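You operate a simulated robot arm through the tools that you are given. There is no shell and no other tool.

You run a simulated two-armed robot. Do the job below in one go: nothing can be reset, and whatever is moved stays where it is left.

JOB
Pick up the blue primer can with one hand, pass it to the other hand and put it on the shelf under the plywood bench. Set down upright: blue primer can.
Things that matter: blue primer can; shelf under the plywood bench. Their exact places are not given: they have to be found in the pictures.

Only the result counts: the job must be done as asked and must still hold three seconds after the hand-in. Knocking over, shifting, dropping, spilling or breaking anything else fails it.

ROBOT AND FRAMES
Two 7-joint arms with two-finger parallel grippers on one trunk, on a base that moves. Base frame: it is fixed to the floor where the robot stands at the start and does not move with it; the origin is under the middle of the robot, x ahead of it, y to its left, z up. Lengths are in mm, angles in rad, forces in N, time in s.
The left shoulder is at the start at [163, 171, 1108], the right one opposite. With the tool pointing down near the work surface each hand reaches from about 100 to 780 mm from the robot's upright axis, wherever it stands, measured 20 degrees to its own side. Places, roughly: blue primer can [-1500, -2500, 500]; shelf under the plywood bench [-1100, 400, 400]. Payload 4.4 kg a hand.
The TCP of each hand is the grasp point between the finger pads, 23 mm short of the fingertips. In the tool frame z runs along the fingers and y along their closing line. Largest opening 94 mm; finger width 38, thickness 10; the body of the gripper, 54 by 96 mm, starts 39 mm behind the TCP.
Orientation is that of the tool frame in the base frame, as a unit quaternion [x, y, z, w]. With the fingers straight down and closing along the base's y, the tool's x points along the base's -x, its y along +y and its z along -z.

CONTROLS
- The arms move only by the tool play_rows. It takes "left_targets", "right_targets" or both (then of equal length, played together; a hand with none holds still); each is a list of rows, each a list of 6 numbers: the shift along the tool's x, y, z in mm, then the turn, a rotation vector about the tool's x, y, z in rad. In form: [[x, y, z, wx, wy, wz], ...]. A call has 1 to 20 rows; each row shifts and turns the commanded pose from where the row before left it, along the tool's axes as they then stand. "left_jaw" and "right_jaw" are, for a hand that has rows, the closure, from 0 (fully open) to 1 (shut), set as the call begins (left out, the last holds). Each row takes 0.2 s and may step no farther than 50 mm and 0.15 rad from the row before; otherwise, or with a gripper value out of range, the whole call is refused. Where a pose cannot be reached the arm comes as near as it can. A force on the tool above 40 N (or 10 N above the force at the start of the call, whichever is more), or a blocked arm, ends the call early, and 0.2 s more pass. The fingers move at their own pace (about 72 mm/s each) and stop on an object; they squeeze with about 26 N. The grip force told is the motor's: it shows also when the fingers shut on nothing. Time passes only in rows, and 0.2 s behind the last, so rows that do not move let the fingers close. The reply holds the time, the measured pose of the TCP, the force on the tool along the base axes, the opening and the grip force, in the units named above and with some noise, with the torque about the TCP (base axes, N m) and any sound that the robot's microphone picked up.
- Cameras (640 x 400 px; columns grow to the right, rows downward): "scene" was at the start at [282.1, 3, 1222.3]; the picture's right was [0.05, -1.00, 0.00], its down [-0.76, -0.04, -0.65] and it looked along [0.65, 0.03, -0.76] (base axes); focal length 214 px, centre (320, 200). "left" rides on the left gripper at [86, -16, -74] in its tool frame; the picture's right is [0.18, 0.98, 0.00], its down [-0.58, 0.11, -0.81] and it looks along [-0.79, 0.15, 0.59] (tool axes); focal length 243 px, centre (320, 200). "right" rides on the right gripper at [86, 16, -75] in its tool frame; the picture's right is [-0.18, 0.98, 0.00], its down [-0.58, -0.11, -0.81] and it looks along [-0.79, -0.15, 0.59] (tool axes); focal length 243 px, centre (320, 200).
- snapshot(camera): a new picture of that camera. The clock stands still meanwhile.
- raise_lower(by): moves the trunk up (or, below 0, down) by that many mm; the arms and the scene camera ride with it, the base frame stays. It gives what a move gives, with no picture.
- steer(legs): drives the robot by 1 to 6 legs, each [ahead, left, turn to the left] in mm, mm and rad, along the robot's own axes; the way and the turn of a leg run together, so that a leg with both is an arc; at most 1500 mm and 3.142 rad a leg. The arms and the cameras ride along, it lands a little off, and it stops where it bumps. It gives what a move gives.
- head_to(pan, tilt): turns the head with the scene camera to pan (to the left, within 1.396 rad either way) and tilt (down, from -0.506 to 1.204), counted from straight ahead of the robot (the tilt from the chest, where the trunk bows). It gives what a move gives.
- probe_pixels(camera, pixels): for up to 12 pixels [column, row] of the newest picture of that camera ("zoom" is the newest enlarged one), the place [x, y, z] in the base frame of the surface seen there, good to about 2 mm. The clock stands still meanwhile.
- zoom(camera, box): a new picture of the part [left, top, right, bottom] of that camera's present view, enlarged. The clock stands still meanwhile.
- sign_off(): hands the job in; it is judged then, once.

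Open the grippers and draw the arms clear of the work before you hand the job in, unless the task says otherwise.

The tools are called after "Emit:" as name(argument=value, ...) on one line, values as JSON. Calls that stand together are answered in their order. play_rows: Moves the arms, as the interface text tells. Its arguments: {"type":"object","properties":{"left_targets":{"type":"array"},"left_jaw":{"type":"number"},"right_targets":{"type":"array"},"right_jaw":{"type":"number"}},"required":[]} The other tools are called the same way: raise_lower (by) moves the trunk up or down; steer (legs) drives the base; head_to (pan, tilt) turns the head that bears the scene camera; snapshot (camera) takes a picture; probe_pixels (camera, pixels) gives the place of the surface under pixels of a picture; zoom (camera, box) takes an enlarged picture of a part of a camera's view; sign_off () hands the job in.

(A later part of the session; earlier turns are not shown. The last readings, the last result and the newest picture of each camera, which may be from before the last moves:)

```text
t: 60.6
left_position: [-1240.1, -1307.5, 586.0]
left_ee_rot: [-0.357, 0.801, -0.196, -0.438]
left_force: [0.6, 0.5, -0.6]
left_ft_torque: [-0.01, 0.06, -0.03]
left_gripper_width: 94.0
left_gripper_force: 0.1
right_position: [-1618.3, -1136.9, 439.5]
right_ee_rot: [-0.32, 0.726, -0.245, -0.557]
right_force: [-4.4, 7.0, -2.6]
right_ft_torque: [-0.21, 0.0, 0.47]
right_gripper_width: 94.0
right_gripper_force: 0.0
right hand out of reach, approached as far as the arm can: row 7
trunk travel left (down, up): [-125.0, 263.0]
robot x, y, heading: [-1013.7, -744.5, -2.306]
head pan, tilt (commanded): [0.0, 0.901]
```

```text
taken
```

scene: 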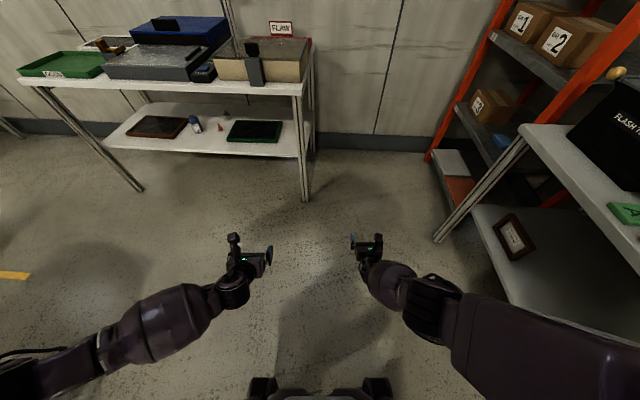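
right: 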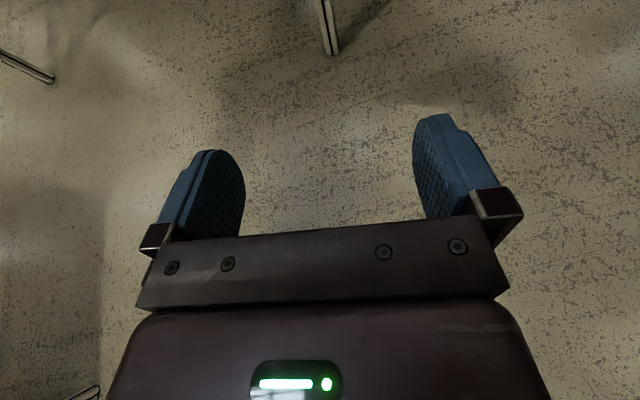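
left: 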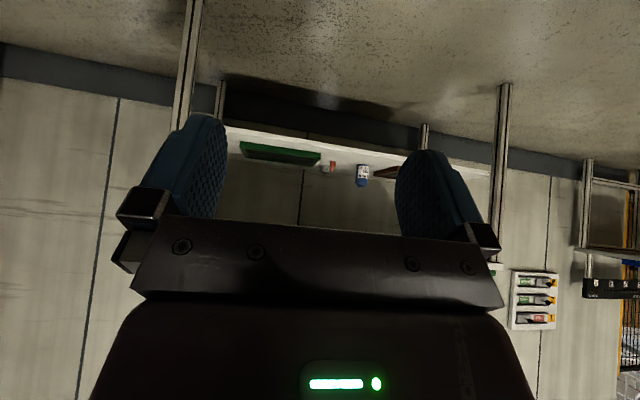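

The pose is just at the limit of reach with the trunk this high. I lower the trunk by 120 mm and move the right hand to about X=620, z=460 in the robot frame.

Emit:
raise_lower(by=-120)

Emit:
play_rows(right_targets=[[29, 0, -27.6, 0, 0, 0], [29, 0, -27.6, 0, 0, 0], [29, 0, -27.6, 0, 0, 0], [29, 0, -27.6, 0, 0, 0], [0, 0, 0, 0, 0, 0]])

Emit:
snapshot(camera="scene")

Emit:
snapshot(camera="right")

```text
t: 62.1
left_position: [-1241.7, -1310.7, 468.7]
left_ee_rot: [-0.358, 0.801, -0.195, -0.438]
left_force: [0.7, 0.7, -0.1]
left_ft_torque: [-0.01, 0.0, 0.0]
left_gripper_width: 93.9
left_gripper_force: 0.0
right_position: [-1617.8, -1140.3, 322.0]
right_ee_rot: [-0.321, 0.726, -0.245, -0.556]
right_force: [-0.5, -0.5, 0.3]
right_ft_torque: [0.04, 0.01, -0.01]
right_gripper_width: 94.2
right_gripper_force: 0.1
trunk travel left (down, up): [-5.0, 383.0]
robot x, y, heading: [-1015.3, -745.0, -2.305]
head pan, tilt (commanded): [0.0, 0.901]
```

```text
t: 63.3
left_position: [-1241.8, -1310.0, 466.5]
left_ee_rot: [-0.358, 0.802, -0.194, -0.438]
left_force: [0.4, 0.2, 0.5]
left_ft_torque: [-0.04, 0.01, 0.06]
left_gripper_width: 94.1
left_gripper_force: 0.1
right_position: [-1565.5, -1085.6, 461.2]
right_ee_rot: [-0.322, 0.726, -0.246, -0.556]
right_force: [-0.7, -0.1, 0.2]
right_ft_torque: [-0.01, 0.02, 0.01]
right_gripper_width: 94.0
right_gripper_force: 0.0
trunk travel left (down, up): [-5.0, 383.0]
robot x, y, heading: [-1012.8, -744.3, -2.307]
head pan, tilt (commanded): [0.0, 0.901]
```

```text
taken
```

scene: 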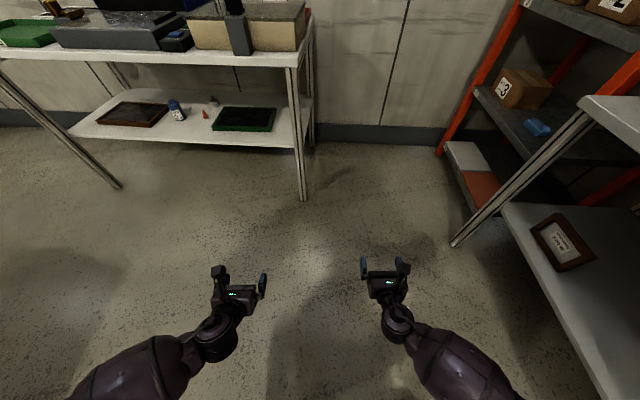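

```text
taken
```

right: 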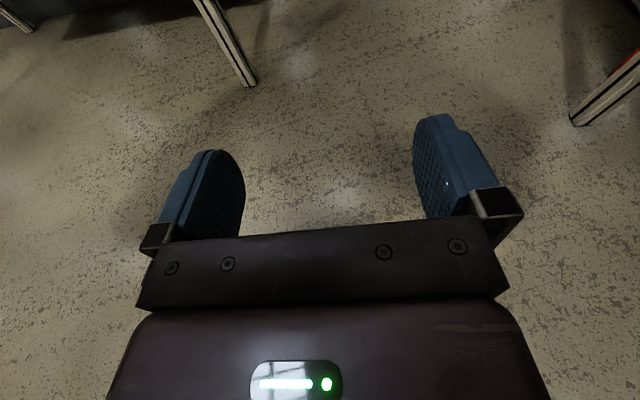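

The right hand now stands well at about (620,-185,461) in the robot frame with the camera looking down on the fingers. I retract the left hand so it won't reach under the shelving when I drive up.

Emit:
play_rows(left_targets=[[-3.6, 1.8, -40, 0, 0, 0], [-3.6, 1.8, -40, 0, 0, 0], [-3.6, 1.8, -40, 0, 0, 0], [-3.6, 1.8, -40, 0, 0, 0], [-3.6, 1.8, -40, 0, 0, 0]])

Emit:
head_to(pan=0.0, tilt=1.1)

Emit:
snapshot(camera="scene")

```text
t: 64.3
left_position: [-1169.3, -1234.0, 555.4]
left_ee_rot: [-0.359, 0.783, -0.208, -0.464]
left_force: [0.0, 1.2, 0.2]
left_ft_torque: [0.04, -0.02, -0.03]
left_gripper_width: 93.9
left_gripper_force: 0.1
right_position: [-1566.2, -1083.8, 458.0]
right_ee_rot: [-0.321, 0.727, -0.244, -0.555]
right_force: [-0.6, -0.4, -0.3]
right_ft_torque: [-0.05, 0.09, -0.04]
right_gripper_width: 94.0
right_gripper_force: 0.0
trunk travel left (down, up): [-5.0, 383.0]
robot x, y, heading: [-1013.1, -745.5, -2.312]
head pan, tilt (commanded): [0.0, 0.901]
stopped in row 4 (left hand): the force on the tool passed its limit at 69 N (the readings are from after the stop); the commanded pose is now the measured one
```

```text
t: 65.0
left_position: [-1170.8, -1234.2, 555.8]
left_ee_rot: [-0.358, 0.782, -0.212, -0.463]
left_force: [0.5, 0.0, 0.1]
left_ft_torque: [-0.01, 0.02, 0.0]
left_gripper_width: 94.1
left_gripper_force: 0.1
right_position: [-1567.4, -1086.1, 459.7]
right_ee_rot: [-0.32, 0.726, -0.246, -0.557]
right_force: [-0.8, 0.9, 0.2]
right_ft_torque: [-0.02, -0.01, 0.01]
right_gripper_width: 94.2
right_gripper_force: 0.0
trunk travel left (down, up): [-5.0, 383.0]
robot x, y, heading: [-1015.5, -744.3, -2.31]
head pan, tilt (commanded): [0.0, 1.1]
```

```text
taken
```

scene: 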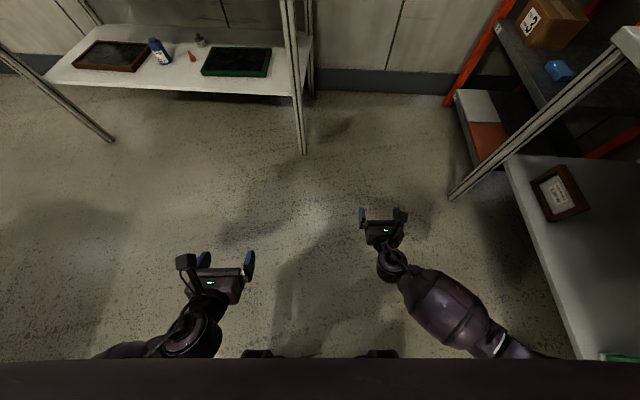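

The left hand stops at X≈467 by folding on itself; that stays clear if I keep the robot farther out. I test whether the right hand reaches X≈780 at z≈430.

Emit:
play_rows(right_targets=[[2.8, 0, 39.4, 0, 0, 0], [2.8, 0, 39.4, 0, 0, 0], [2.8, 0, 39.4, 0, 0, 0], [2.8, 0, 39.4, 0, 0, 0], [0, 0, 0, 0, 0, 0]])

Emit:
snapshot(camera="scene")

```text
t: 66.2
left_position: [-1171.8, -1235.6, 555.9]
left_ee_rot: [-0.358, 0.783, -0.212, -0.463]
left_force: [-0.2, -0.1, -0.1]
left_ft_torque: [0.02, -0.01, 0.01]
left_gripper_width: 94.0
left_gripper_force: 0.1
right_position: [-1673.2, -1200.9, 431.6]
right_ee_rot: [-0.32, 0.726, -0.246, -0.557]
right_force: [0.5, 0.3, 0.2]
right_ft_torque: [0.0, 0.0, -0.01]
right_gripper_width: 93.8
right_gripper_force: 0.1
trunk travel left (down, up): [-5.0, 383.0]
robot x, y, heading: [-1014.8, -744.3, -2.308]
head pan, tilt (commanded): [0.0, 1.1]
```

```text
taken
```

scene: 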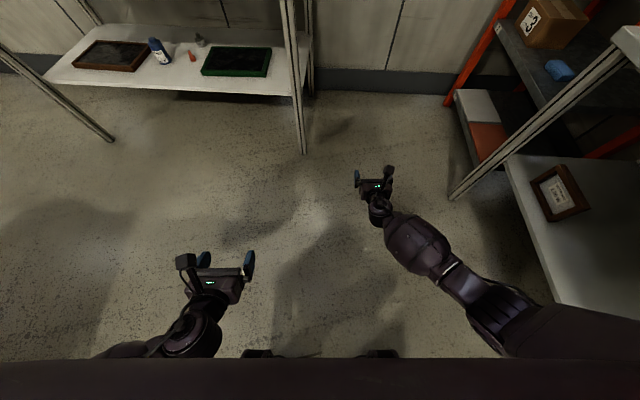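

It reaches (≈781,-175,432) cleanly. I probe the wrist and forearm surface to check they'd fit under the upper board.

Emit:
probe_pixels(camera="scene", pixels=[[378, 210], [405, 225], [420, 240], [440, 260], [460, 280], [500, 300], [390, 172], [200, 300], [190, 260], [210, 330], [190, 345], [250, 262]])

Emit:
zoom(camera="scene", box=[40, 0, 340, 188])

```text
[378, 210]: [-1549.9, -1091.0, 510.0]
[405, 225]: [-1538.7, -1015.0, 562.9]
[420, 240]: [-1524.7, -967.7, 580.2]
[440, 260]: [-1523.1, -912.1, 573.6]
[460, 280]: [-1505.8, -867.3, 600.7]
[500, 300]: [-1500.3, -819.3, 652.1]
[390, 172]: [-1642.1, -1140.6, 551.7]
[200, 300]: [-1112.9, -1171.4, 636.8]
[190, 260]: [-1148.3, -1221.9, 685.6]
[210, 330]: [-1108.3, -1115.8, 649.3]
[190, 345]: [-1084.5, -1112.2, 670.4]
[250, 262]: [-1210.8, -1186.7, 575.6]
```

```text
2.13 times, centred on (190, 94) of scene
```

zoom: 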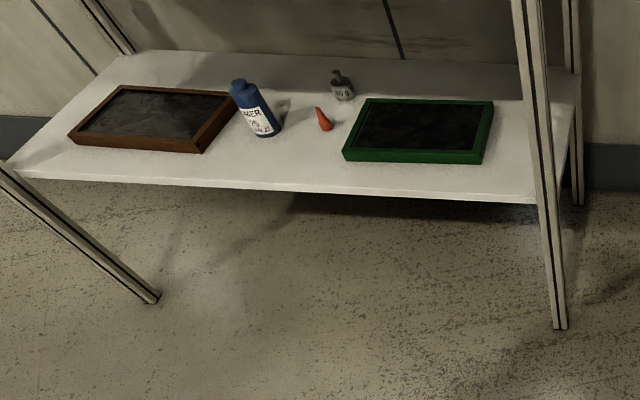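

All parts of the right arm beyond the board edge stay below z≈600, so it fits under the upper board. The table behind limits backing off, so I test retracting the right hand to X≈480 at z≈470, to enter by arm motion.

Emit:
play_rows(right_targets=[[-4.9, 0, -37.6, 0, 0, 0], [-4.9, 0, -37.6, 0, 0, 0], [-4.9, 0, -37.6, 0, 0, 0], [-4.9, 0, -37.6, 0, 0, 0], [-4.9, 0, -37.6, 0, 0, 0], [-4.9, 0, -37.6, 0, 0, 0], [-4.9, 0, -37.6, 0, 0, 0], [-4.9, 0, -37.6, 0, 0, 0]])

Emit:
snapshot(camera="scene")

```text
t: 67.7
left_position: [-1170.3, -1236.2, 554.2]
left_ee_rot: [-0.358, 0.783, -0.212, -0.462]
left_force: [-0.8, -0.4, 1.9]
left_ft_torque: [0.11, -0.06, 0.0]
left_gripper_width: 94.0
left_gripper_force: 0.1
right_position: [-1578.4, -1107.5, 524.9]
right_ee_rot: [-0.301, 0.665, -0.279, -0.624]
right_force: [0.4, -0.9, 0.2]
right_ft_torque: [-0.02, -0.03, 0.01]
right_gripper_width: 93.8
right_gripper_force: 0.0
trunk travel left (down, up): [-5.0, 383.0]
robot x, y, heading: [-1010.4, -742.5, -2.307]
head pan, tilt (commanded): [0.0, 1.1]
stopped in row 7 (right hand): the arm was blocked; the commanded pose is now the measured one
```

```text
taken
```

scene: 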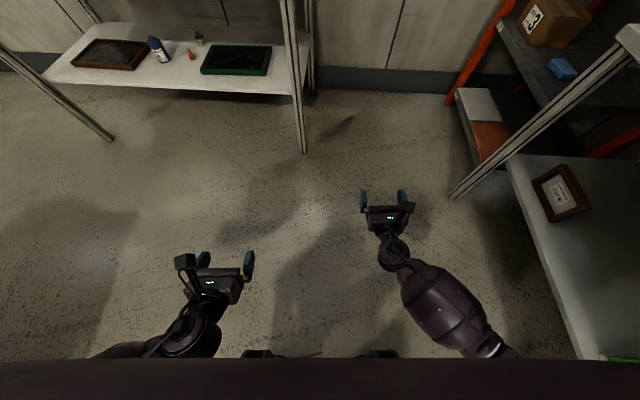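

The right hand hit a joint limit and its pitch drifted to ~4° at (652,-176,525). I bring it back to 15° pitch and (620,-180,480), and check it reaches cleanly.

Emit:
play_rows(right_targets=[[0, 0, 0, 0, -0.0975, 0], [0, 0, 0, 0, -0.0975, 0], [-26, 2, -9.6, 0, 0, 0], [-26, 2, -9.6, 0, 0, 0], [0, 0, 0, 0, 0, 0]])

```text
t: 69.1
left_position: [-1171.2, -1238.0, 555.7]
left_ee_rot: [-0.359, 0.781, -0.21, -0.465]
left_force: [-0.4, 0.5, -0.1]
left_ft_torque: [-0.01, 0.0, 0.0]
left_gripper_width: 93.8
left_gripper_force: 0.1
right_position: [-1583.3, -1110.0, 510.1]
right_ee_rot: [-0.313, 0.701, -0.263, -0.585]
right_force: [-0.8, -0.5, -0.3]
right_ft_torque: [0.0, 0.06, -0.02]
right_gripper_width: 93.9
right_gripper_force: 0.1
trunk travel left (down, up): [-5.0, 383.0]
robot x, y, heading: [-1013.2, -748.1, -2.308]
head pan, tilt (commanded): [0.0, 1.1]
stopped in row 5 (right hand): the arm was blocked; the commanded pose is now the measured one
```

Still blocked at (651,-178,510), pitch 10°. I move forward and down to (700,-180,450) at 15° to relieve the limit.

Emit:
play_rows(right_targets=[[-15, 0, 21, 0, -0.027, 0], [-15, 0, 21, 0, -0.027, 0], [-15, 1, 21, 0, -0.027, 0], [0, 0, 0, 0, 0, 0]])

Emit:
play_rows(right_targets=[[0, 0, -20, 0, 0, 0], [0, 0, -20, 0, 0, 0], [0, 0, 0, 0, 0, 0]])

```text
t: 70.1
left_position: [-1169.3, -1236.3, 555.8]
left_ee_rot: [-0.358, 0.783, -0.211, -0.463]
left_force: [0.7, -0.4, -0.8]
left_ft_torque: [0.0, 0.02, 0.01]
left_gripper_width: 94.1
left_gripper_force: 0.1
right_position: [-1614.5, -1143.7, 449.4]
right_ee_rot: [-0.326, 0.726, -0.249, -0.553]
right_force: [0.3, 0.3, 0.1]
right_ft_torque: [-0.01, 0.0, 0.04]
right_gripper_width: 93.9
right_gripper_force: 0.1
trunk travel left (down, up): [-5.0, 383.0]
robot x, y, heading: [-1013.5, -746.6, -2.307]
head pan, tilt (commanded): [0.0, 1.1]
```

```text
t: 70.9
left_position: [-1169.1, -1234.4, 554.7]
left_ee_rot: [-0.357, 0.783, -0.211, -0.463]
left_force: [0.2, 0.5, 0.7]
left_ft_torque: [0.0, 0.0, 0.01]
left_gripper_width: 93.8
left_gripper_force: 0.1
right_position: [-1588.8, -1115.3, 462.2]
right_ee_rot: [-0.327, 0.725, -0.25, -0.553]
right_force: [-0.4, -0.4, 0.4]
right_ft_torque: [0.03, -0.02, -0.01]
right_gripper_width: 94.0
right_gripper_force: 0.1
trunk travel left (down, up): [-5.0, 383.0]
robot x, y, heading: [-1016.9, -748.9, -2.306]
head pan, tilt (commanded): [0.0, 1.1]
```

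At low height it works (655,-180,462). I test retracting further with a steeper pitch of 30° to about X=580.

Emit:
play_rows(right_targets=[[-7, 0, -24, 0, -0.087, 0], [-7, 0, -24, 0, -0.087, 0], [-7, 0, -24, 0, -0.087, 0], [0, 0, 0, 0, 0, 0]])

Emit:
play_rows(right_targets=[[-10, 0, -35, 0, -0.087, 0], [-10, 0, -35, 0, -0.087, 0], [0, 0, 0, 0, 0, 0]])

Emit:
snapshot(camera="scene")

```text
t: 72.1
left_position: [-1170.4, -1235.4, 554.5]
left_ee_rot: [-0.358, 0.784, -0.21, -0.462]
left_force: [0.5, 0.6, 3.2]
left_ft_torque: [0.15, -0.13, 0.0]
left_gripper_width: 94.2
left_gripper_force: 0.0
right_position: [-1569.9, -1074.0, 479.8]
right_ee_rot: [-0.347, 0.781, -0.203, -0.478]
right_force: [-0.1, 0.2, -0.7]
right_ft_torque: [-0.01, 0.01, -0.01]
right_gripper_width: 93.9
right_gripper_force: 0.0
trunk travel left (down, up): [-5.0, 383.0]
robot x, y, heading: [-1015.7, -746.6, -2.307]
head pan, tilt (commanded): [0.0, 1.1]
stopped in row 4 (right hand): the arm was blocked; the commanded pose is now the measured one
```

```text
t: 73.1
left_position: [-1171.1, -1235.1, 553.6]
left_ee_rot: [-0.358, 0.784, -0.211, -0.461]
left_force: [-0.2, -0.1, -0.2]
left_ft_torque: [0.0, -0.03, 0.03]
left_gripper_width: 93.9
left_gripper_force: 0.1
right_position: [-1549.3, -1028.3, 506.7]
right_ee_rot: [-0.358, 0.811, -0.163, -0.432]
right_force: [0.5, -0.4, -0.7]
right_ft_torque: [-0.01, 0.04, 0.0]
right_gripper_width: 94.1
right_gripper_force: 0.1
trunk travel left (down, up): [-5.0, 383.0]
robot x, y, heading: [-1015.3, -746.6, -2.308]
head pan, tilt (commanded): [0.0, 1.1]
stopped in row 3 (right hand): the arm was blocked; the commanded pose is now the measured one
```

```text
taken
```

scene: 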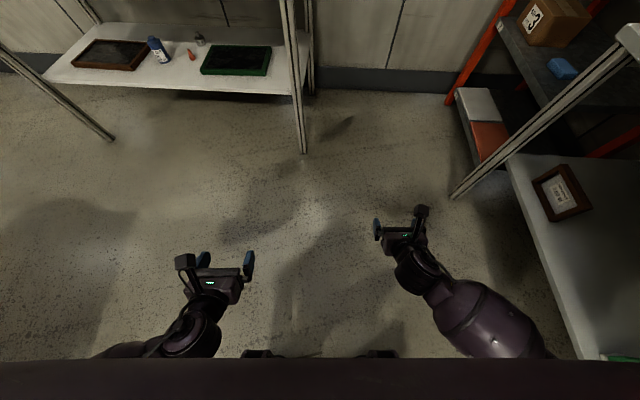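

The steep pose runs into a limit too, so I keep the 15° pose and plan a diagonal base entry from the right side of the can instead, where there's no table behind. I restore the right hand to about (650,-180,462).

Emit:
play_rows(right_targets=[[-3, -9, 30, 0.0141, 0.117, 0.01], [-3, -9, 30, 0.0141, 0.117, 0.01], [-3, -8, 30, 0.0141, 0.117, 0.01], [0, 0, 0, 0, 0, 0]])

```text
t: 74.1
left_position: [-1171.1, -1235.8, 555.2]
left_ee_rot: [-0.358, 0.782, -0.212, -0.464]
left_force: [-0.2, -0.4, 0.5]
left_ft_torque: [0.01, -0.02, 0.0]
left_gripper_width: 94.1
left_gripper_force: 0.1
right_position: [-1574.7, -1099.8, 452.9]
right_ee_rot: [-0.322, 0.728, -0.248, -0.552]
right_force: [-0.4, -0.1, 0.1]
right_ft_torque: [-0.01, -0.02, 0.01]
right_gripper_width: 94.1
right_gripper_force: 0.1
trunk travel left (down, up): [-5.0, 383.0]
robot x, y, heading: [-1014.5, -747.1, -2.309]
head pan, tilt (commanded): [0.0, 1.1]
```

The right hand is at (638,-177,453), pitch 15.5°. I turn slightly to square up with the shelving and drive diagonally to a point in front-right of the can, keeping fingertips ~60 mm outside the board edge.

Emit:
steer(legs=[[0, 0, -0.071], [485, 643, 0]])

Emit:
head_to(pan=0.0, tilt=0.9)

Emit:
snapshot(camera="scene")

Emit:
snapshot(camera="right")

```text
t: 80.7
left_position: [-1115.3, -2013.5, 556.1]
left_ee_rot: [-0.326, 0.796, -0.192, -0.472]
left_force: [0.6, 0.5, 0.8]
left_ft_torque: [-0.02, -0.01, 0.01]
left_gripper_width: 93.9
left_gripper_force: 0.1
right_position: [-1508.7, -1846.1, 455.5]
right_ee_rot: [-0.293, 0.739, -0.226, -0.563]
right_force: [0.1, 0.3, 0.4]
right_ft_torque: [0.02, 0.03, -0.01]
right_gripper_width: 94.0
right_gripper_force: 0.0
trunk travel left (down, up): [-5.0, 383.0]
robot x, y, heading: [-923.9, -1535.7, -2.386]
head pan, tilt (commanded): [0.0, 1.1]
```

```text
t: 81.4
left_position: [-1116.2, -2013.9, 555.8]
left_ee_rot: [-0.327, 0.796, -0.192, -0.473]
left_force: [0.1, 0.4, 0.4]
left_ft_torque: [0.0, -0.03, -0.02]
left_gripper_width: 94.0
left_gripper_force: 0.1
right_position: [-1508.7, -1845.8, 454.3]
right_ee_rot: [-0.293, 0.738, -0.227, -0.564]
right_force: [0.3, 0.3, -0.1]
right_ft_torque: [0.03, 0.0, 0.0]
right_gripper_width: 93.7
right_gripper_force: 0.0
trunk travel left (down, up): [-5.0, 383.0]
robot x, y, heading: [-921.9, -1540.1, -2.391]
head pan, tilt (commanded): [0.0, 0.901]
```

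```text
taken
```

scene: 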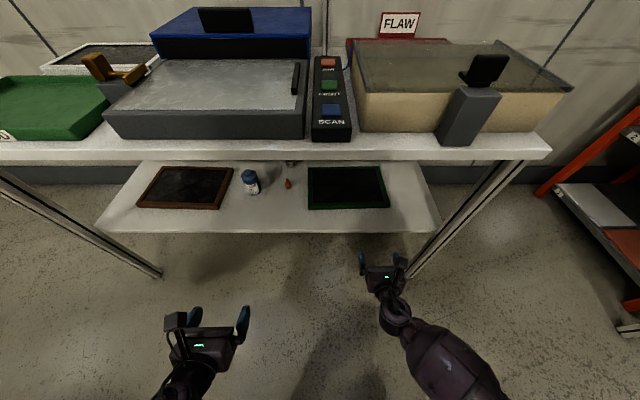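

```text
taken
```

right: 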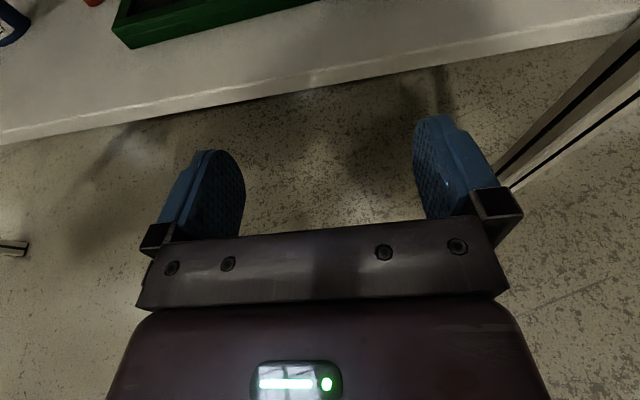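

The robot now faces the shelving squarely; the can is at scene (250,182). I probe the board edge, lower edge, can and legs accurately.

Emit:
probe_pixels(camera="scene", pixels=[[20, 158], [250, 158], [540, 152], [110, 228], [300, 231], [430, 230], [249, 173], [251, 188], [155, 272], [415, 270], [288, 185], [140, 206]])

Emit:
zoom(camera="scene", box=[200, 140, 328, 220])

```text
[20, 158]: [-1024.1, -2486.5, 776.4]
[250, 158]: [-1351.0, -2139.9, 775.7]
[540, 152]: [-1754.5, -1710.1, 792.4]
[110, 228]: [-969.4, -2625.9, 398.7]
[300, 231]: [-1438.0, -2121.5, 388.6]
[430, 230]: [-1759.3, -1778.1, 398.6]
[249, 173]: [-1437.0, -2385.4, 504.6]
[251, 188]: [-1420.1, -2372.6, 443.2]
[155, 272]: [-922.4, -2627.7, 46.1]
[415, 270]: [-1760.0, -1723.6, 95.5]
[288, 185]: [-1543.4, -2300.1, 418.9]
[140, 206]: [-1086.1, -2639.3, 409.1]
```

```text
5.00 times, centred on (264, 180) of scene
```

zoom: 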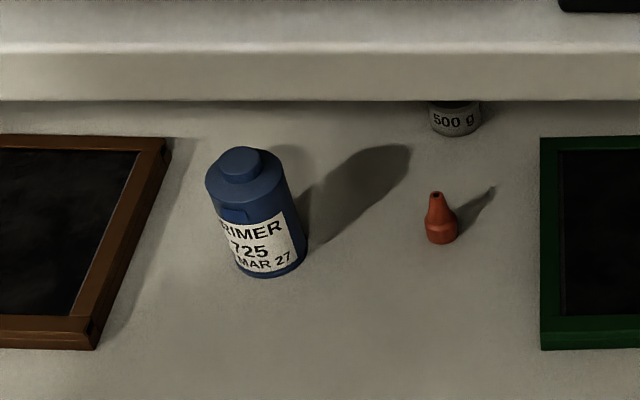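

I probe the can's outline in this zoom to fix its centre and radius.

Emit:
probe_pixels(camera="zoom", pixels=[[240, 160], [222, 160], [260, 160], [240, 178], [215, 190], [250, 205], [282, 185], [222, 225], [262, 240], [295, 225], [236, 262], [268, 272]])

Emit:
probe_pixels(camera="zoom", pixels=[[330, 90], [330, 98], [330, 60], [90, 340], [165, 150], [545, 345], [438, 240], [436, 195], [300, 300], [150, 300], [330, 50], [268, 282]])

```text
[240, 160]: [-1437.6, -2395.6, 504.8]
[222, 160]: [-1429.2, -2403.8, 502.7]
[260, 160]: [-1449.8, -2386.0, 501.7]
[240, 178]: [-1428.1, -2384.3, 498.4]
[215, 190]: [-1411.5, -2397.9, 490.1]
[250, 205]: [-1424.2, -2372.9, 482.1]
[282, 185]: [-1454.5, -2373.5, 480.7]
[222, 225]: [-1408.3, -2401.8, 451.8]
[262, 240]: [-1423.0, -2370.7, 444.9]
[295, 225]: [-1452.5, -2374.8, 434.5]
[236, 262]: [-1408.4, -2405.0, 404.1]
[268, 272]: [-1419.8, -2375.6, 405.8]
```

```text
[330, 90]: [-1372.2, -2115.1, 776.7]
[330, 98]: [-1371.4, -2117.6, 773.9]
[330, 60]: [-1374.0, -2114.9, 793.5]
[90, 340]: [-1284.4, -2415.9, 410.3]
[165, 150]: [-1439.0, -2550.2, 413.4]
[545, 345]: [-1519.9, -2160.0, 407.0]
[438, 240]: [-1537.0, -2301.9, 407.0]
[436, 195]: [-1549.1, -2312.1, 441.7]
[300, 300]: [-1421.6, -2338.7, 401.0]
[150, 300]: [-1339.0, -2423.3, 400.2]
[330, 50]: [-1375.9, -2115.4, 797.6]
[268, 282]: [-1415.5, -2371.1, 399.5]
```

Can centre ≈ (-1438,-2399), radius 30, body z 399.5–488; the board underside is at z≈770, so there's ample headroom. I drive diagonally 200 ahead and 452 left, which brings the open right hand in front of the can with ~75 mm to spare.

Emit:
steer(legs=[[200, 452, 0]])

Emit:
snapshot(camera="scene")

Emit:
snapshot(camera="right")

```text
t: 85.9
left_position: [-951.7, -2479.7, 555.7]
left_ee_rot: [-0.324, 0.797, -0.191, -0.472]
left_force: [-0.4, -0.4, -0.2]
left_ft_torque: [-0.01, -0.02, -0.03]
left_gripper_width: 94.1
left_gripper_force: 0.1
right_position: [-1343.6, -2309.9, 456.5]
right_ee_rot: [-0.292, 0.74, -0.225, -0.563]
right_force: [-0.1, -0.3, 0.2]
right_ft_torque: [0.0, 0.01, 0.01]
right_gripper_width: 93.9
right_gripper_force: 0.0
trunk travel left (down, up): [-5.0, 383.0]
robot x, y, heading: [-761.0, -2003.0, -2.392]
head pan, tilt (commanded): [0.0, 0.901]
```

```text
taken
```

scene: 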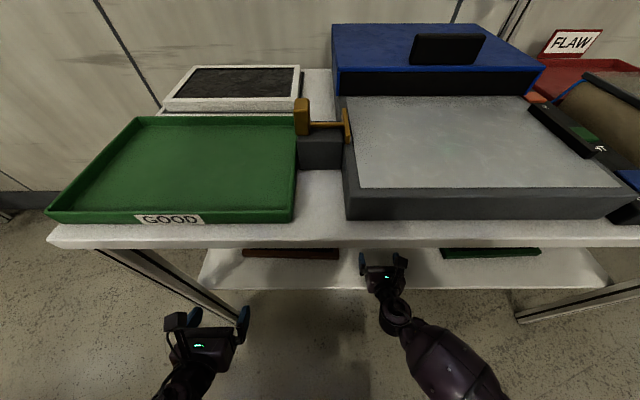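

```text
taken
```

right: 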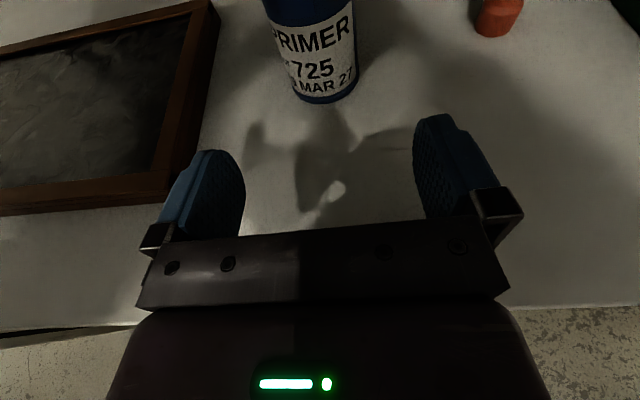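

The hand is in front of the can, which the right camera shows at (315,50) centred between the fingers. I probe the can and surroundings with the right camera.

Emit:
probe_pixels(camera="right", pixels=[[325, 95], [290, 60], [350, 50], [320, 40], [325, 115], [490, 30], [190, 150], [205, 20], [330, 190], [350, 92], [297, 90], [323, 70]])

```text
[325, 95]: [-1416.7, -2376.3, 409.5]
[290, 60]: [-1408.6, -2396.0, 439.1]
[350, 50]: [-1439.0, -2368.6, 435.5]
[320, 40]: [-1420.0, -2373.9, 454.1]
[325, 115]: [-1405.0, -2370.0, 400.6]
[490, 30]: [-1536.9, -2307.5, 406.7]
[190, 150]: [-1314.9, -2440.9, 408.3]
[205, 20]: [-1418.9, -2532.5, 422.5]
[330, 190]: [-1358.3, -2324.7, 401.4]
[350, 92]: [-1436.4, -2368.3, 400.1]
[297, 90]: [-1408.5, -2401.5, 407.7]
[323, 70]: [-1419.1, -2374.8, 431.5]
```

The can's axis is 129 mm ahead of the TCP and only 0.4 mm off sideways. I advance about 95 mm along with a slight descent, then check.

Emit:
play_rows(right_targets=[[2.7, 0, 32.8, 0, 0, 0], [2.7, 0, 32.8, 0, 0, 0], [2.7, 0, 30, 0, 0, 0], [0, 0, 0, 0, 0, 0]], right_jaw=0)

Emit:
snapshot(camera="right")

```text
t: 86.9
left_position: [-951.9, -2479.2, 554.9]
left_ee_rot: [-0.325, 0.797, -0.192, -0.472]
left_force: [0.3, 0.3, 0.0]
left_ft_torque: [0.0, 0.01, -0.04]
left_gripper_width: 94.3
left_gripper_force: 0.0
right_position: [-1412.7, -2373.5, 440.0]
right_ee_rot: [-0.291, 0.74, -0.225, -0.564]
right_force: [-0.5, 0.2, 0.1]
right_ft_torque: [-0.01, 0.01, 0.0]
right_gripper_width: 94.1
right_gripper_force: 0.0
trunk travel left (down, up): [-5.0, 383.0]
robot x, y, heading: [-755.9, -2005.9, -2.389]
head pan, tilt (commanded): [0.0, 0.901]
```

```text
taken
```

right: 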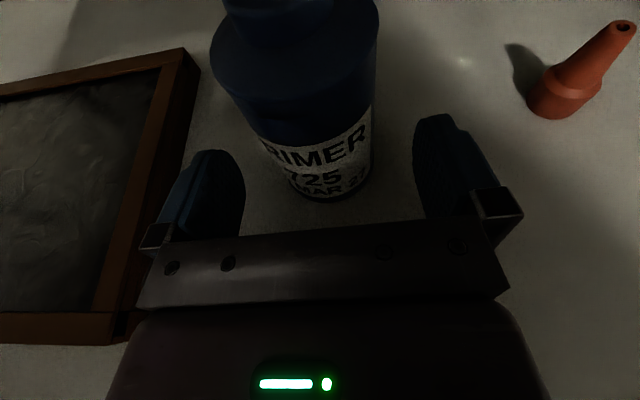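

Remaining: 35 mm ahead, 8 mm down, under 1 mm sideways. I finish the approach, then close the fingers.

Emit:
play_rows(right_targets=[[0.9, -0.4, 18.1, 0, 0, 0], [0.8, -0.5, 18.1, 0, 0, 0], [0, 0, 0, 0, 0, 0]])

Emit:
snapshot(camera="right")

```text
t: 87.7
left_position: [-952.0, -2479.5, 556.9]
left_ee_rot: [-0.324, 0.796, -0.19, -0.474]
left_force: [0.0, -0.6, 0.3]
left_ft_torque: [0.02, -0.01, -0.04]
left_gripper_width: 94.1
left_gripper_force: 0.1
right_position: [-1438.2, -2401.2, 435.2]
right_ee_rot: [-0.29, 0.738, -0.225, -0.566]
right_force: [5.2, 5.4, 19.2]
right_ft_torque: [1.17, -0.68, -0.04]
right_gripper_width: 94.2
right_gripper_force: 0.0
trunk travel left (down, up): [-5.0, 383.0]
robot x, y, heading: [-757.1, -2004.1, -2.393]
head pan, tilt (commanded): [0.0, 0.901]
```

```text
taken
```

right: 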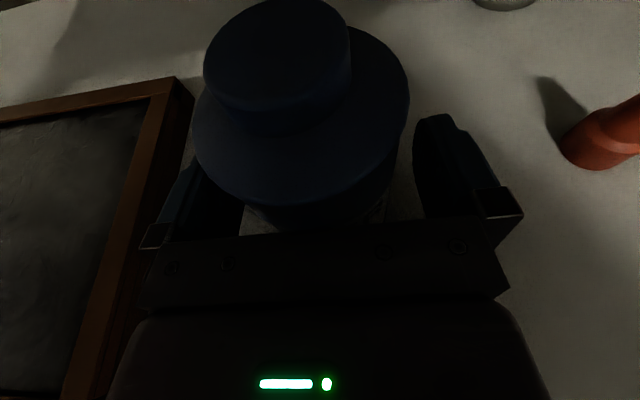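

The reading shows 19 N upward force: the gripper body just touches the shelf ~67 mm behind the TCP at z=435. I lift a few mm, back off 10 mm, and steepen the pitch to 20° to gain clearance.

Emit:
play_rows(right_targets=[[6, 0, -8, 0, 0, 0], [0, 0, 0, 0, -0.08, 0], [0, 0, 0, 0, 0, 0]])

```text
t: 88.5
left_position: [-952.2, -2480.2, 556.3]
left_ee_rot: [-0.324, 0.796, -0.191, -0.473]
left_force: [0.3, 0.3, 0.8]
left_ft_torque: [-0.01, 0.02, -0.02]
left_gripper_width: 94.1
left_gripper_force: 0.1
right_position: [-1433.5, -2395.2, 439.4]
right_ee_rot: [-0.3, 0.762, -0.214, -0.533]
right_force: [0.8, -0.1, 0.2]
right_ft_torque: [0.01, 0.02, -0.01]
right_gripper_width: 94.0
right_gripper_force: 0.1
trunk travel left (down, up): [-5.0, 383.0]
robot x, y, heading: [-760.1, -2005.3, -2.391]
head pan, tilt (commanded): [0.0, 0.901]
```

Force is gone, pitch 20°, TCP 5 mm short of the can's axis at z=439. I lower to z≈432 and check the force before closing.

Emit:
play_rows(right_targets=[[-4, 0, -0.6, 0, 0, 0], [-4, 0, -0.6, 0, 0, 0], [0, 0, 0, 0, 0, 0]])

Emit:
snapshot(camera="right")

```text
t: 89.3
left_position: [-952.5, -2480.6, 555.7]
left_ee_rot: [-0.326, 0.796, -0.192, -0.472]
left_force: [-0.9, 0.0, 0.3]
left_ft_torque: [-0.01, -0.02, 0.01]
left_gripper_width: 93.9
left_gripper_force: 0.1
right_position: [-1428.9, -2390.7, 430.4]
right_ee_rot: [-0.3, 0.761, -0.214, -0.534]
right_force: [0.4, -0.3, 0.0]
right_ft_torque: [0.02, 0.01, -0.01]
right_gripper_width: 94.0
right_gripper_force: 0.1
trunk travel left (down, up): [-5.0, 383.0]
robot x, y, heading: [-758.8, -2010.7, -2.387]
head pan, tilt (commanded): [0.0, 0.901]
```

```text
taken
```

right: 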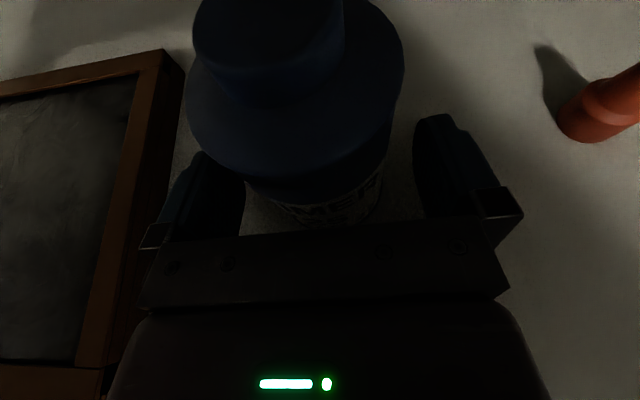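

No contact force at z=430, fingertips 11 mm past the can's axis. I close the right gripper.

Emit:
play_rows(right_targets=[[0, 0, 0, 0, 0, 0], [0, 0, 0, 0, 0, 0], [0, 0, 0, 0, 0, 0], [0, 0, 0, 0, 0, 0], [0, 0, 0, 0, 0, 0]], right_jaw=1)

Emit:
snapshot(camera="right")

```text
t: 90.5
left_position: [-951.4, -2480.7, 554.7]
left_ee_rot: [-0.324, 0.797, -0.19, -0.473]
left_force: [0.5, -0.5, 0.8]
left_ft_torque: [-0.02, 0.02, 0.04]
left_gripper_width: 93.9
left_gripper_force: 0.2
right_position: [-1431.2, -2392.0, 430.8]
right_ee_rot: [-0.3, 0.761, -0.213, -0.534]
right_force: [-0.9, 0.7, 0.8]
right_ft_torque: [0.07, 0.14, -0.01]
right_gripper_width: 58.7
right_gripper_force: 25.7
trunk travel left (down, up): [-5.0, 383.0]
robot x, y, heading: [-758.2, -2003.0, -2.389]
head pan, tilt (commanded): [0.0, 0.901]
```

```text
taken
```

right: 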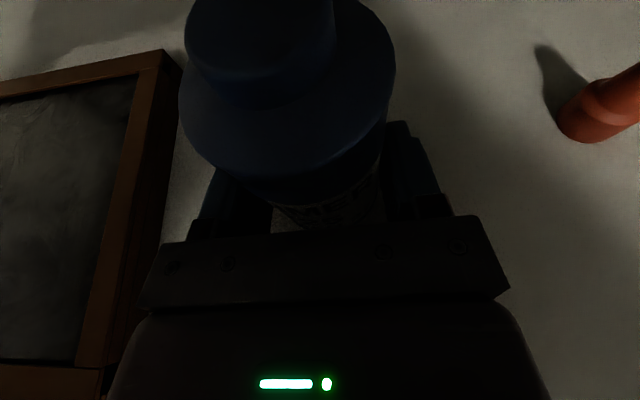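

The can is gripped (58.7 mm wide, 25.7 N). I lift it straight up 40 mm.

Emit:
play_rows(right_targets=[[4.7, 0, -1.7, 0, 0, 0], [9.4, 0, -3.4, 0, 0, 0], [9.4, 0, -3.4, 0, 0, 0], [9.4, 0, -3.4, 0, 0, 0], [4.7, 0, -1.7, 0, 0, 0], [0, 0, 0, 0, 0, 0]])

Emit:
snapshot(camera="right")

```text
t: 91.9
left_position: [-952.0, -2480.3, 556.0]
left_ee_rot: [-0.325, 0.797, -0.192, -0.472]
left_force: [0.3, -0.7, 0.2]
left_ft_torque: [-0.02, -0.02, -0.01]
left_gripper_width: 94.2
left_gripper_force: 0.1
right_position: [-1430.9, -2392.4, 470.2]
right_ee_rot: [-0.299, 0.761, -0.213, -0.534]
right_force: [0.6, -0.2, -3.4]
right_ft_torque: [0.01, -0.01, -0.01]
right_gripper_width: 58.6
right_gripper_force: 26.1
trunk travel left (down, up): [-5.0, 383.0]
robot x, y, heading: [-759.4, -2006.2, -2.389]
head pan, tilt (commanded): [0.0, 0.901]
```

```text
taken
```

right: 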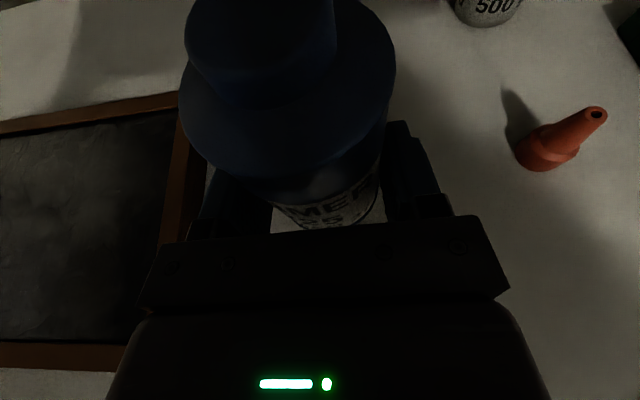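

Lifted cleanly, load about 3.4 N. I lift 20 mm more so the can's bottom clears the red cone, then back out in legs: straight back, right, then back and right.

Emit:
play_rows(right_targets=[[9.4, 0, -3.4, 0, 0, 0], [9.4, 0, -3.4, 0, 0, 0], [0, 0, 0, 0, 0, 0]])

Emit:
steer(legs=[[-130, 0, 0]])

Emit:
snapshot(camera="right")

```text
t: 92.7
left_position: [-952.3, -2479.5, 555.6]
left_ee_rot: [-0.324, 0.797, -0.19, -0.473]
left_force: [-0.4, -0.5, -0.5]
left_ft_torque: [-0.01, 0.01, -0.04]
left_gripper_width: 94.2
left_gripper_force: 0.1
right_position: [-1430.7, -2392.1, 490.2]
right_ee_rot: [-0.299, 0.762, -0.212, -0.534]
right_force: [-1.1, -0.1, -3.5]
right_ft_torque: [0.02, 0.0, -0.05]
right_gripper_width: 58.7
right_gripper_force: 26.2
trunk travel left (down, up): [-5.0, 383.0]
robot x, y, heading: [-759.9, -2005.3, -2.389]
head pan, tilt (commanded): [0.0, 0.901]
```

```text
t: 94.0
left_position: [-857.7, -2391.5, 556.6]
left_ee_rot: [-0.325, 0.797, -0.191, -0.473]
left_force: [-0.6, -0.1, 0.2]
left_ft_torque: [0.0, -0.02, -0.01]
left_gripper_width: 94.0
left_gripper_force: 0.0
right_position: [-1338.7, -2305.1, 490.0]
right_ee_rot: [-0.299, 0.762, -0.212, -0.535]
right_force: [0.2, -0.1, -1.9]
right_ft_torque: [0.03, -0.04, 0.01]
right_gripper_width: 58.6
right_gripper_force: 26.2
trunk travel left (down, up): [-5.0, 383.0]
robot x, y, heading: [-661.2, -1919.3, -2.395]
head pan, tilt (commanded): [0.0, 0.901]
```

```text
taken
```

right: 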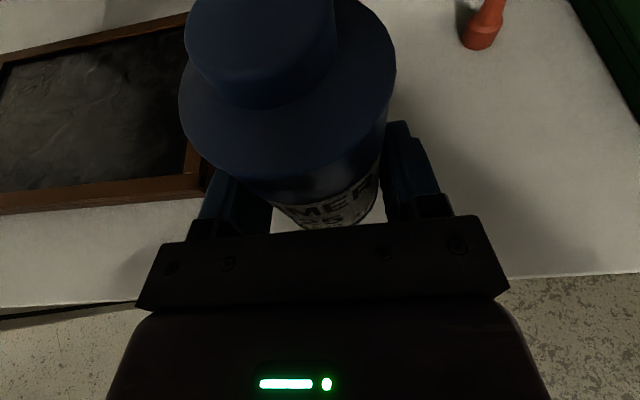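

The can is held steady and the cone and frame are undisturbed. I strafe right with a little backing, keeping the hand in front of the tray.

Emit:
steer(legs=[[-70, -520, 0]])

Emit:
snapshot(camera="right")

Emit:
snapshot(camera="scene")

```text
t: 99.0
left_position: [-1151.8, -1972.8, 555.6]
left_ee_rot: [-0.326, 0.796, -0.192, -0.472]
left_force: [0.1, 0.1, 0.4]
left_ft_torque: [0.0, 0.0, -0.01]
left_gripper_width: 94.0
left_gripper_force: 0.1
right_position: [-1632.6, -1885.6, 490.6]
right_ee_rot: [-0.301, 0.761, -0.214, -0.534]
right_force: [-0.6, -0.4, -2.6]
right_ft_torque: [0.03, -0.04, 0.0]
right_gripper_width: 58.6
right_gripper_force: 26.1
trunk travel left (down, up): [-5.0, 383.0]
robot x, y, heading: [-959.7, -1496.0, -2.388]
head pan, tilt (commanded): [0.0, 0.901]
```

```text
taken
```

right: 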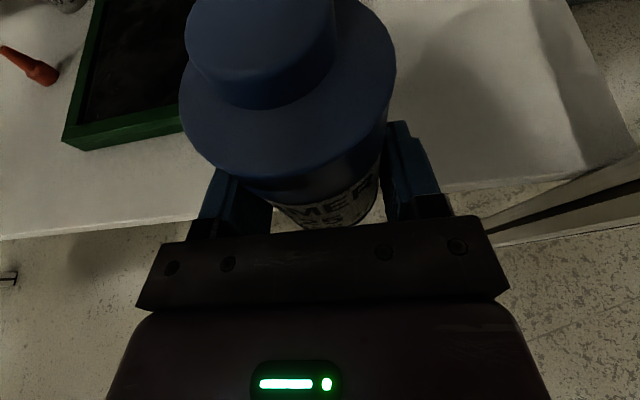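

```text
taken
```

scene: 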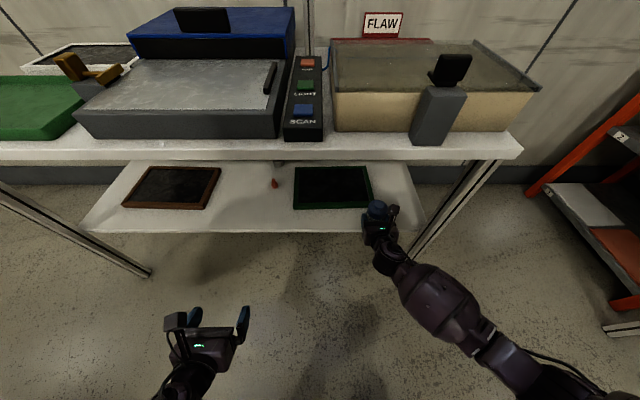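

The can is out near the shelf's right end, everything else undisturbed. I back away diagonally to the open corridor.

Emit:
steer(legs=[[-350, -150, 0]])

Emit:
snapshot(camera="scene")

```text
t: 101.4
left_position: [-999.1, -1621.5, 556.2]
left_ee_rot: [-0.324, 0.797, -0.191, -0.473]
left_force: [0.0, -0.5, 0.5]
left_ft_torque: [0.0, -0.02, 0.0]
left_gripper_width: 94.0
left_gripper_force: 0.0
right_position: [-1477.6, -1533.4, 490.1]
right_ee_rot: [-0.3, 0.761, -0.213, -0.534]
right_force: [-0.3, 0.1, -3.6]
right_ft_torque: [0.04, -0.08, 0.01]
right_gripper_width: 58.6
right_gripper_force: 25.8
trunk travel left (down, up): [-5.0, 383.0]
robot x, y, heading: [-798.4, -1145.8, -2.396]
head pan, tilt (commanded): [0.0, 0.901]
```

```text
taken
```

scene: 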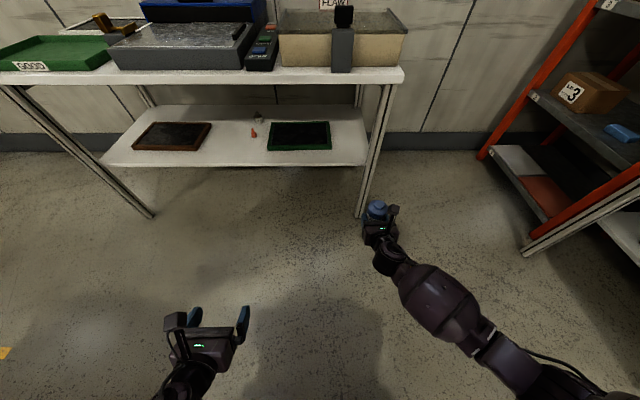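

Now in the open corridor with the can held. I begin the handover posture: bring the right hand inward while yawing it to the left, watching for joint limits.

Emit:
play_rows(right_targets=[[-6.0, -23.4, -22.3, 0.141, 0, -0.0513], [-4.7, -26.6, -18.8, 0.141, 0, -0.0513], [-3.3, -29.2, -14.9, 0.141, 0, -0.0513], [-1.7, -31.1, -10.6, 0.141, 0, -0.0513], [-0.1, -32.3, -6.1, 0.141, 0, -0.0513], [0, 0, 0, 0, 0, 0]])

Emit:
head_to(pan=0.0, tilt=1.0)

Emit:
snapshot(camera="scene")

```text
t: 102.8
left_position: [-999.5, -1619.5, 555.2]
left_ee_rot: [-0.325, 0.797, -0.191, -0.472]
left_force: [0.1, -0.7, -0.2]
left_ft_torque: [0.02, 0.03, 0.03]
left_gripper_width: 94.1
left_gripper_force: 0.1
right_position: [-1315.1, -1538.8, 501.7]
right_ee_rot: [-0.559, 0.597, -0.394, -0.419]
right_force: [0.5, -0.1, -2.1]
right_ft_torque: [0.05, -0.03, -0.02]
right_gripper_width: 58.6
right_gripper_force: 25.5
trunk travel left (down, up): [-5.0, 383.0]
robot x, y, heading: [-801.5, -1144.9, -2.393]
head pan, tilt (commanded): [0.0, 0.901]
```

```text
t: 103.5
left_position: [-997.9, -1619.7, 556.6]
left_ee_rot: [-0.324, 0.797, -0.191, -0.473]
left_force: [-0.3, 0.3, -0.5]
left_ft_torque: [0.0, -0.04, 0.01]
left_gripper_width: 94.0
left_gripper_force: 0.1
right_position: [-1314.7, -1537.9, 502.2]
right_ee_rot: [-0.558, 0.598, -0.393, -0.42]
right_force: [0.8, -1.0, -3.2]
right_ft_torque: [0.02, 0.0, -0.02]
right_gripper_width: 58.7
right_gripper_force: 25.9
trunk travel left (down, up): [-5.0, 383.0]
robot x, y, heading: [-801.9, -1145.2, -2.39]
head pan, tilt (commanded): [0.0, 1.0]
```

```text
taken
```

scene: 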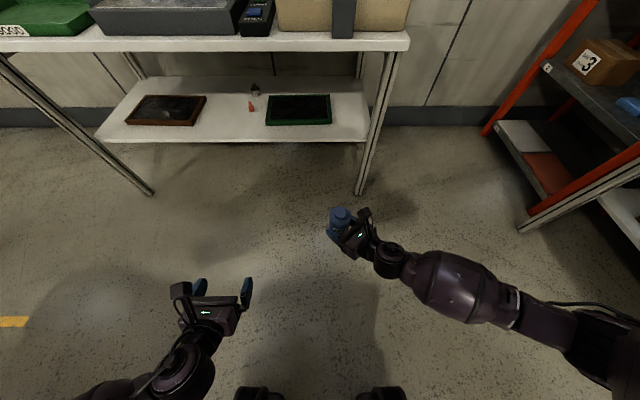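

No limit hit; the right hand is at (643,-63,502), yawed 43° left. I continue to about (553,-18), yaw 86°.

Emit:
play_rows(right_targets=[[-2.4, -18.9, -6.6, 0.141, 0, -0.0513], [-1.4, -19.7, -3.9, 0.141, 0, -0.0513], [-0.4, -20.1, -1.1, 0.141, 0, -0.0513], [0.6, -20, 1.8, 0.141, 0, -0.0513], [1.7, -19.5, 4.5, 0.141, 0, -0.0513], [0, 0, 0, 0, 0, 0]])

Emit:
snapshot(camera="scene")

```text
t: 104.8
left_position: [-998.6, -1620.4, 555.9]
left_ee_rot: [-0.325, 0.797, -0.191, -0.472]
left_force: [-1.2, 0.1, -0.6]
left_ft_torque: [-0.01, -0.06, 0.0]
left_gripper_width: 93.9
left_gripper_force: 0.1
right_position: [-1215.5, -1508.9, 500.2]
right_ee_rot: [0.739, -0.351, 0.519, 0.248]
right_force: [0.4, -0.2, -2.2]
right_ft_torque: [0.02, 0.0, 0.01]
right_gripper_width: 58.8
right_gripper_force: 25.6
trunk travel left (down, up): [-5.0, 383.0]
robot x, y, heading: [-804.4, -1144.1, -2.389]
head pan, tilt (commanded): [0.0, 1.0]
```

```text
taken
```

scene: 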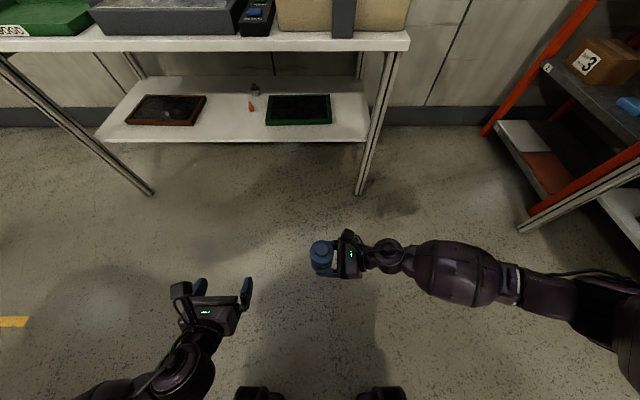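

The right arm reached the handover pose, can upright at about robot (550,-5). To give the left elbow more room from the near table, I strafe 200 mm right first and probe the can.

Emit:
steer(legs=[[0, -200, 0]])

Emit:
zoom(camera="scene", box=[280, 210, 408, 290])

Emit:
probe_pixels(camera="zoom", pixels=[[200, 165], [200, 200], [170, 240], [215, 260], [240, 200], [340, 200], [330, 120], [350, 270], [280, 230], [160, 200]])

```text
t: 107.3
left_position: [-1136.1, -1472.4, 555.9]
left_ee_rot: [-0.325, 0.797, -0.191, -0.472]
left_force: [0.4, -0.5, -0.9]
left_ft_torque: [-0.05, 0.0, 0.0]
left_gripper_width: 94.1
left_gripper_force: 0.0
right_position: [-1354.1, -1360.8, 501.5]
right_ee_rot: [0.739, -0.35, 0.52, 0.248]
right_force: [0.8, 0.8, -2.7]
right_ft_torque: [0.02, 0.01, -0.01]
right_gripper_width: 58.9
right_gripper_force: 25.9
trunk travel left (down, up): [-5.0, 383.0]
robot x, y, heading: [-944.0, -995.1, -2.39]
head pan, tilt (commanded): [0.0, 1.0]
```

```text
5.00 times, centred on (344, 250) of scene
```

zoom: 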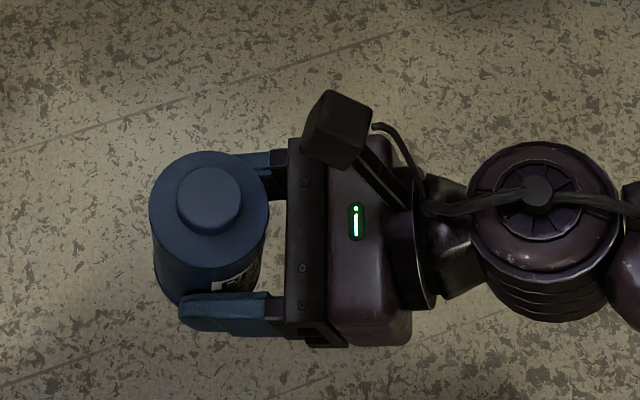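

```text
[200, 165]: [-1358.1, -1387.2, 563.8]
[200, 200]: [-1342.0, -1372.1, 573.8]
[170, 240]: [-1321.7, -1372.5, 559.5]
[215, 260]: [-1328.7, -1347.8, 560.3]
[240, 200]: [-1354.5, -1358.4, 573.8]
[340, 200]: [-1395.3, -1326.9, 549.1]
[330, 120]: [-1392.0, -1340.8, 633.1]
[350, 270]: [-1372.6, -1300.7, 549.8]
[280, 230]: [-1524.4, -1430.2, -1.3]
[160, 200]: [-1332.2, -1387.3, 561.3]
```

The can is upright in the right hand (cap top z≈574). I now move the left hand forward and yaw it to point right, staying ~200 mm away from the can.

Emit:
play_rows(left_targets=[[15.3, 0, 27.7, 0, 0, 0], [15.3, 0, 27.7, 0, 0, 0], [15.3, 0, 27.7, 0, 0, 0], [0, 0, 0, -0.1275, 0, 0.0701], [0, 0, 0, -0.1275, 0, 0.0701], [0, 0, 0, -0.1275, 0, 0.0701], [0, 0, 0, -0.1275, 0, 0.0701], [0, 0, 0, -0.1275, 0, 0.0701], [0, 0, 0, -0.1275, 0, 0.0701], [0, 0, 0, -0.1275, 0, 0.0701], [0, 0, 0, -0.1275, 0, 0.0701], [0, 0, 0, -0.1275, 0, 0.0701], [0, 0, 0, -0.1275, 0, 0.0701], [0, 0, 0, -0.1275, 0, 0.0701]], left_jaw=0)

Emit:
snapshot(camera="scene")

```text
t: 110.3
left_position: [-1204.7, -1537.9, 556.1]
left_ee_rot: [0.348, 0.787, 0.205, -0.466]
left_force: [0.6, 0.0, 0.0]
left_ft_torque: [0.01, 0.02, -0.02]
left_gripper_width: 94.1
left_gripper_force: 0.1
right_position: [-1353.4, -1361.9, 500.5]
right_ee_rot: [0.739, -0.351, 0.519, 0.248]
right_force: [0.1, -0.6, -2.8]
right_ft_torque: [0.04, 0.0, 0.0]
right_gripper_width: 58.6
right_gripper_force: 26.5
trunk travel left (down, up): [-5.0, 383.0]
robot x, y, heading: [-942.0, -995.0, -2.392]
head pan, tilt (commanded): [0.0, 1.0]
```

```text
taken
```

scene: 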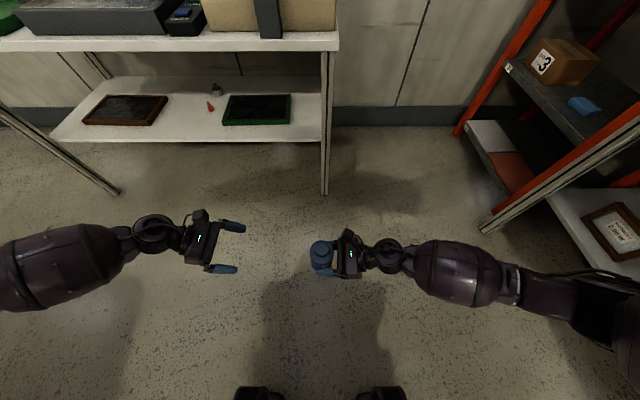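

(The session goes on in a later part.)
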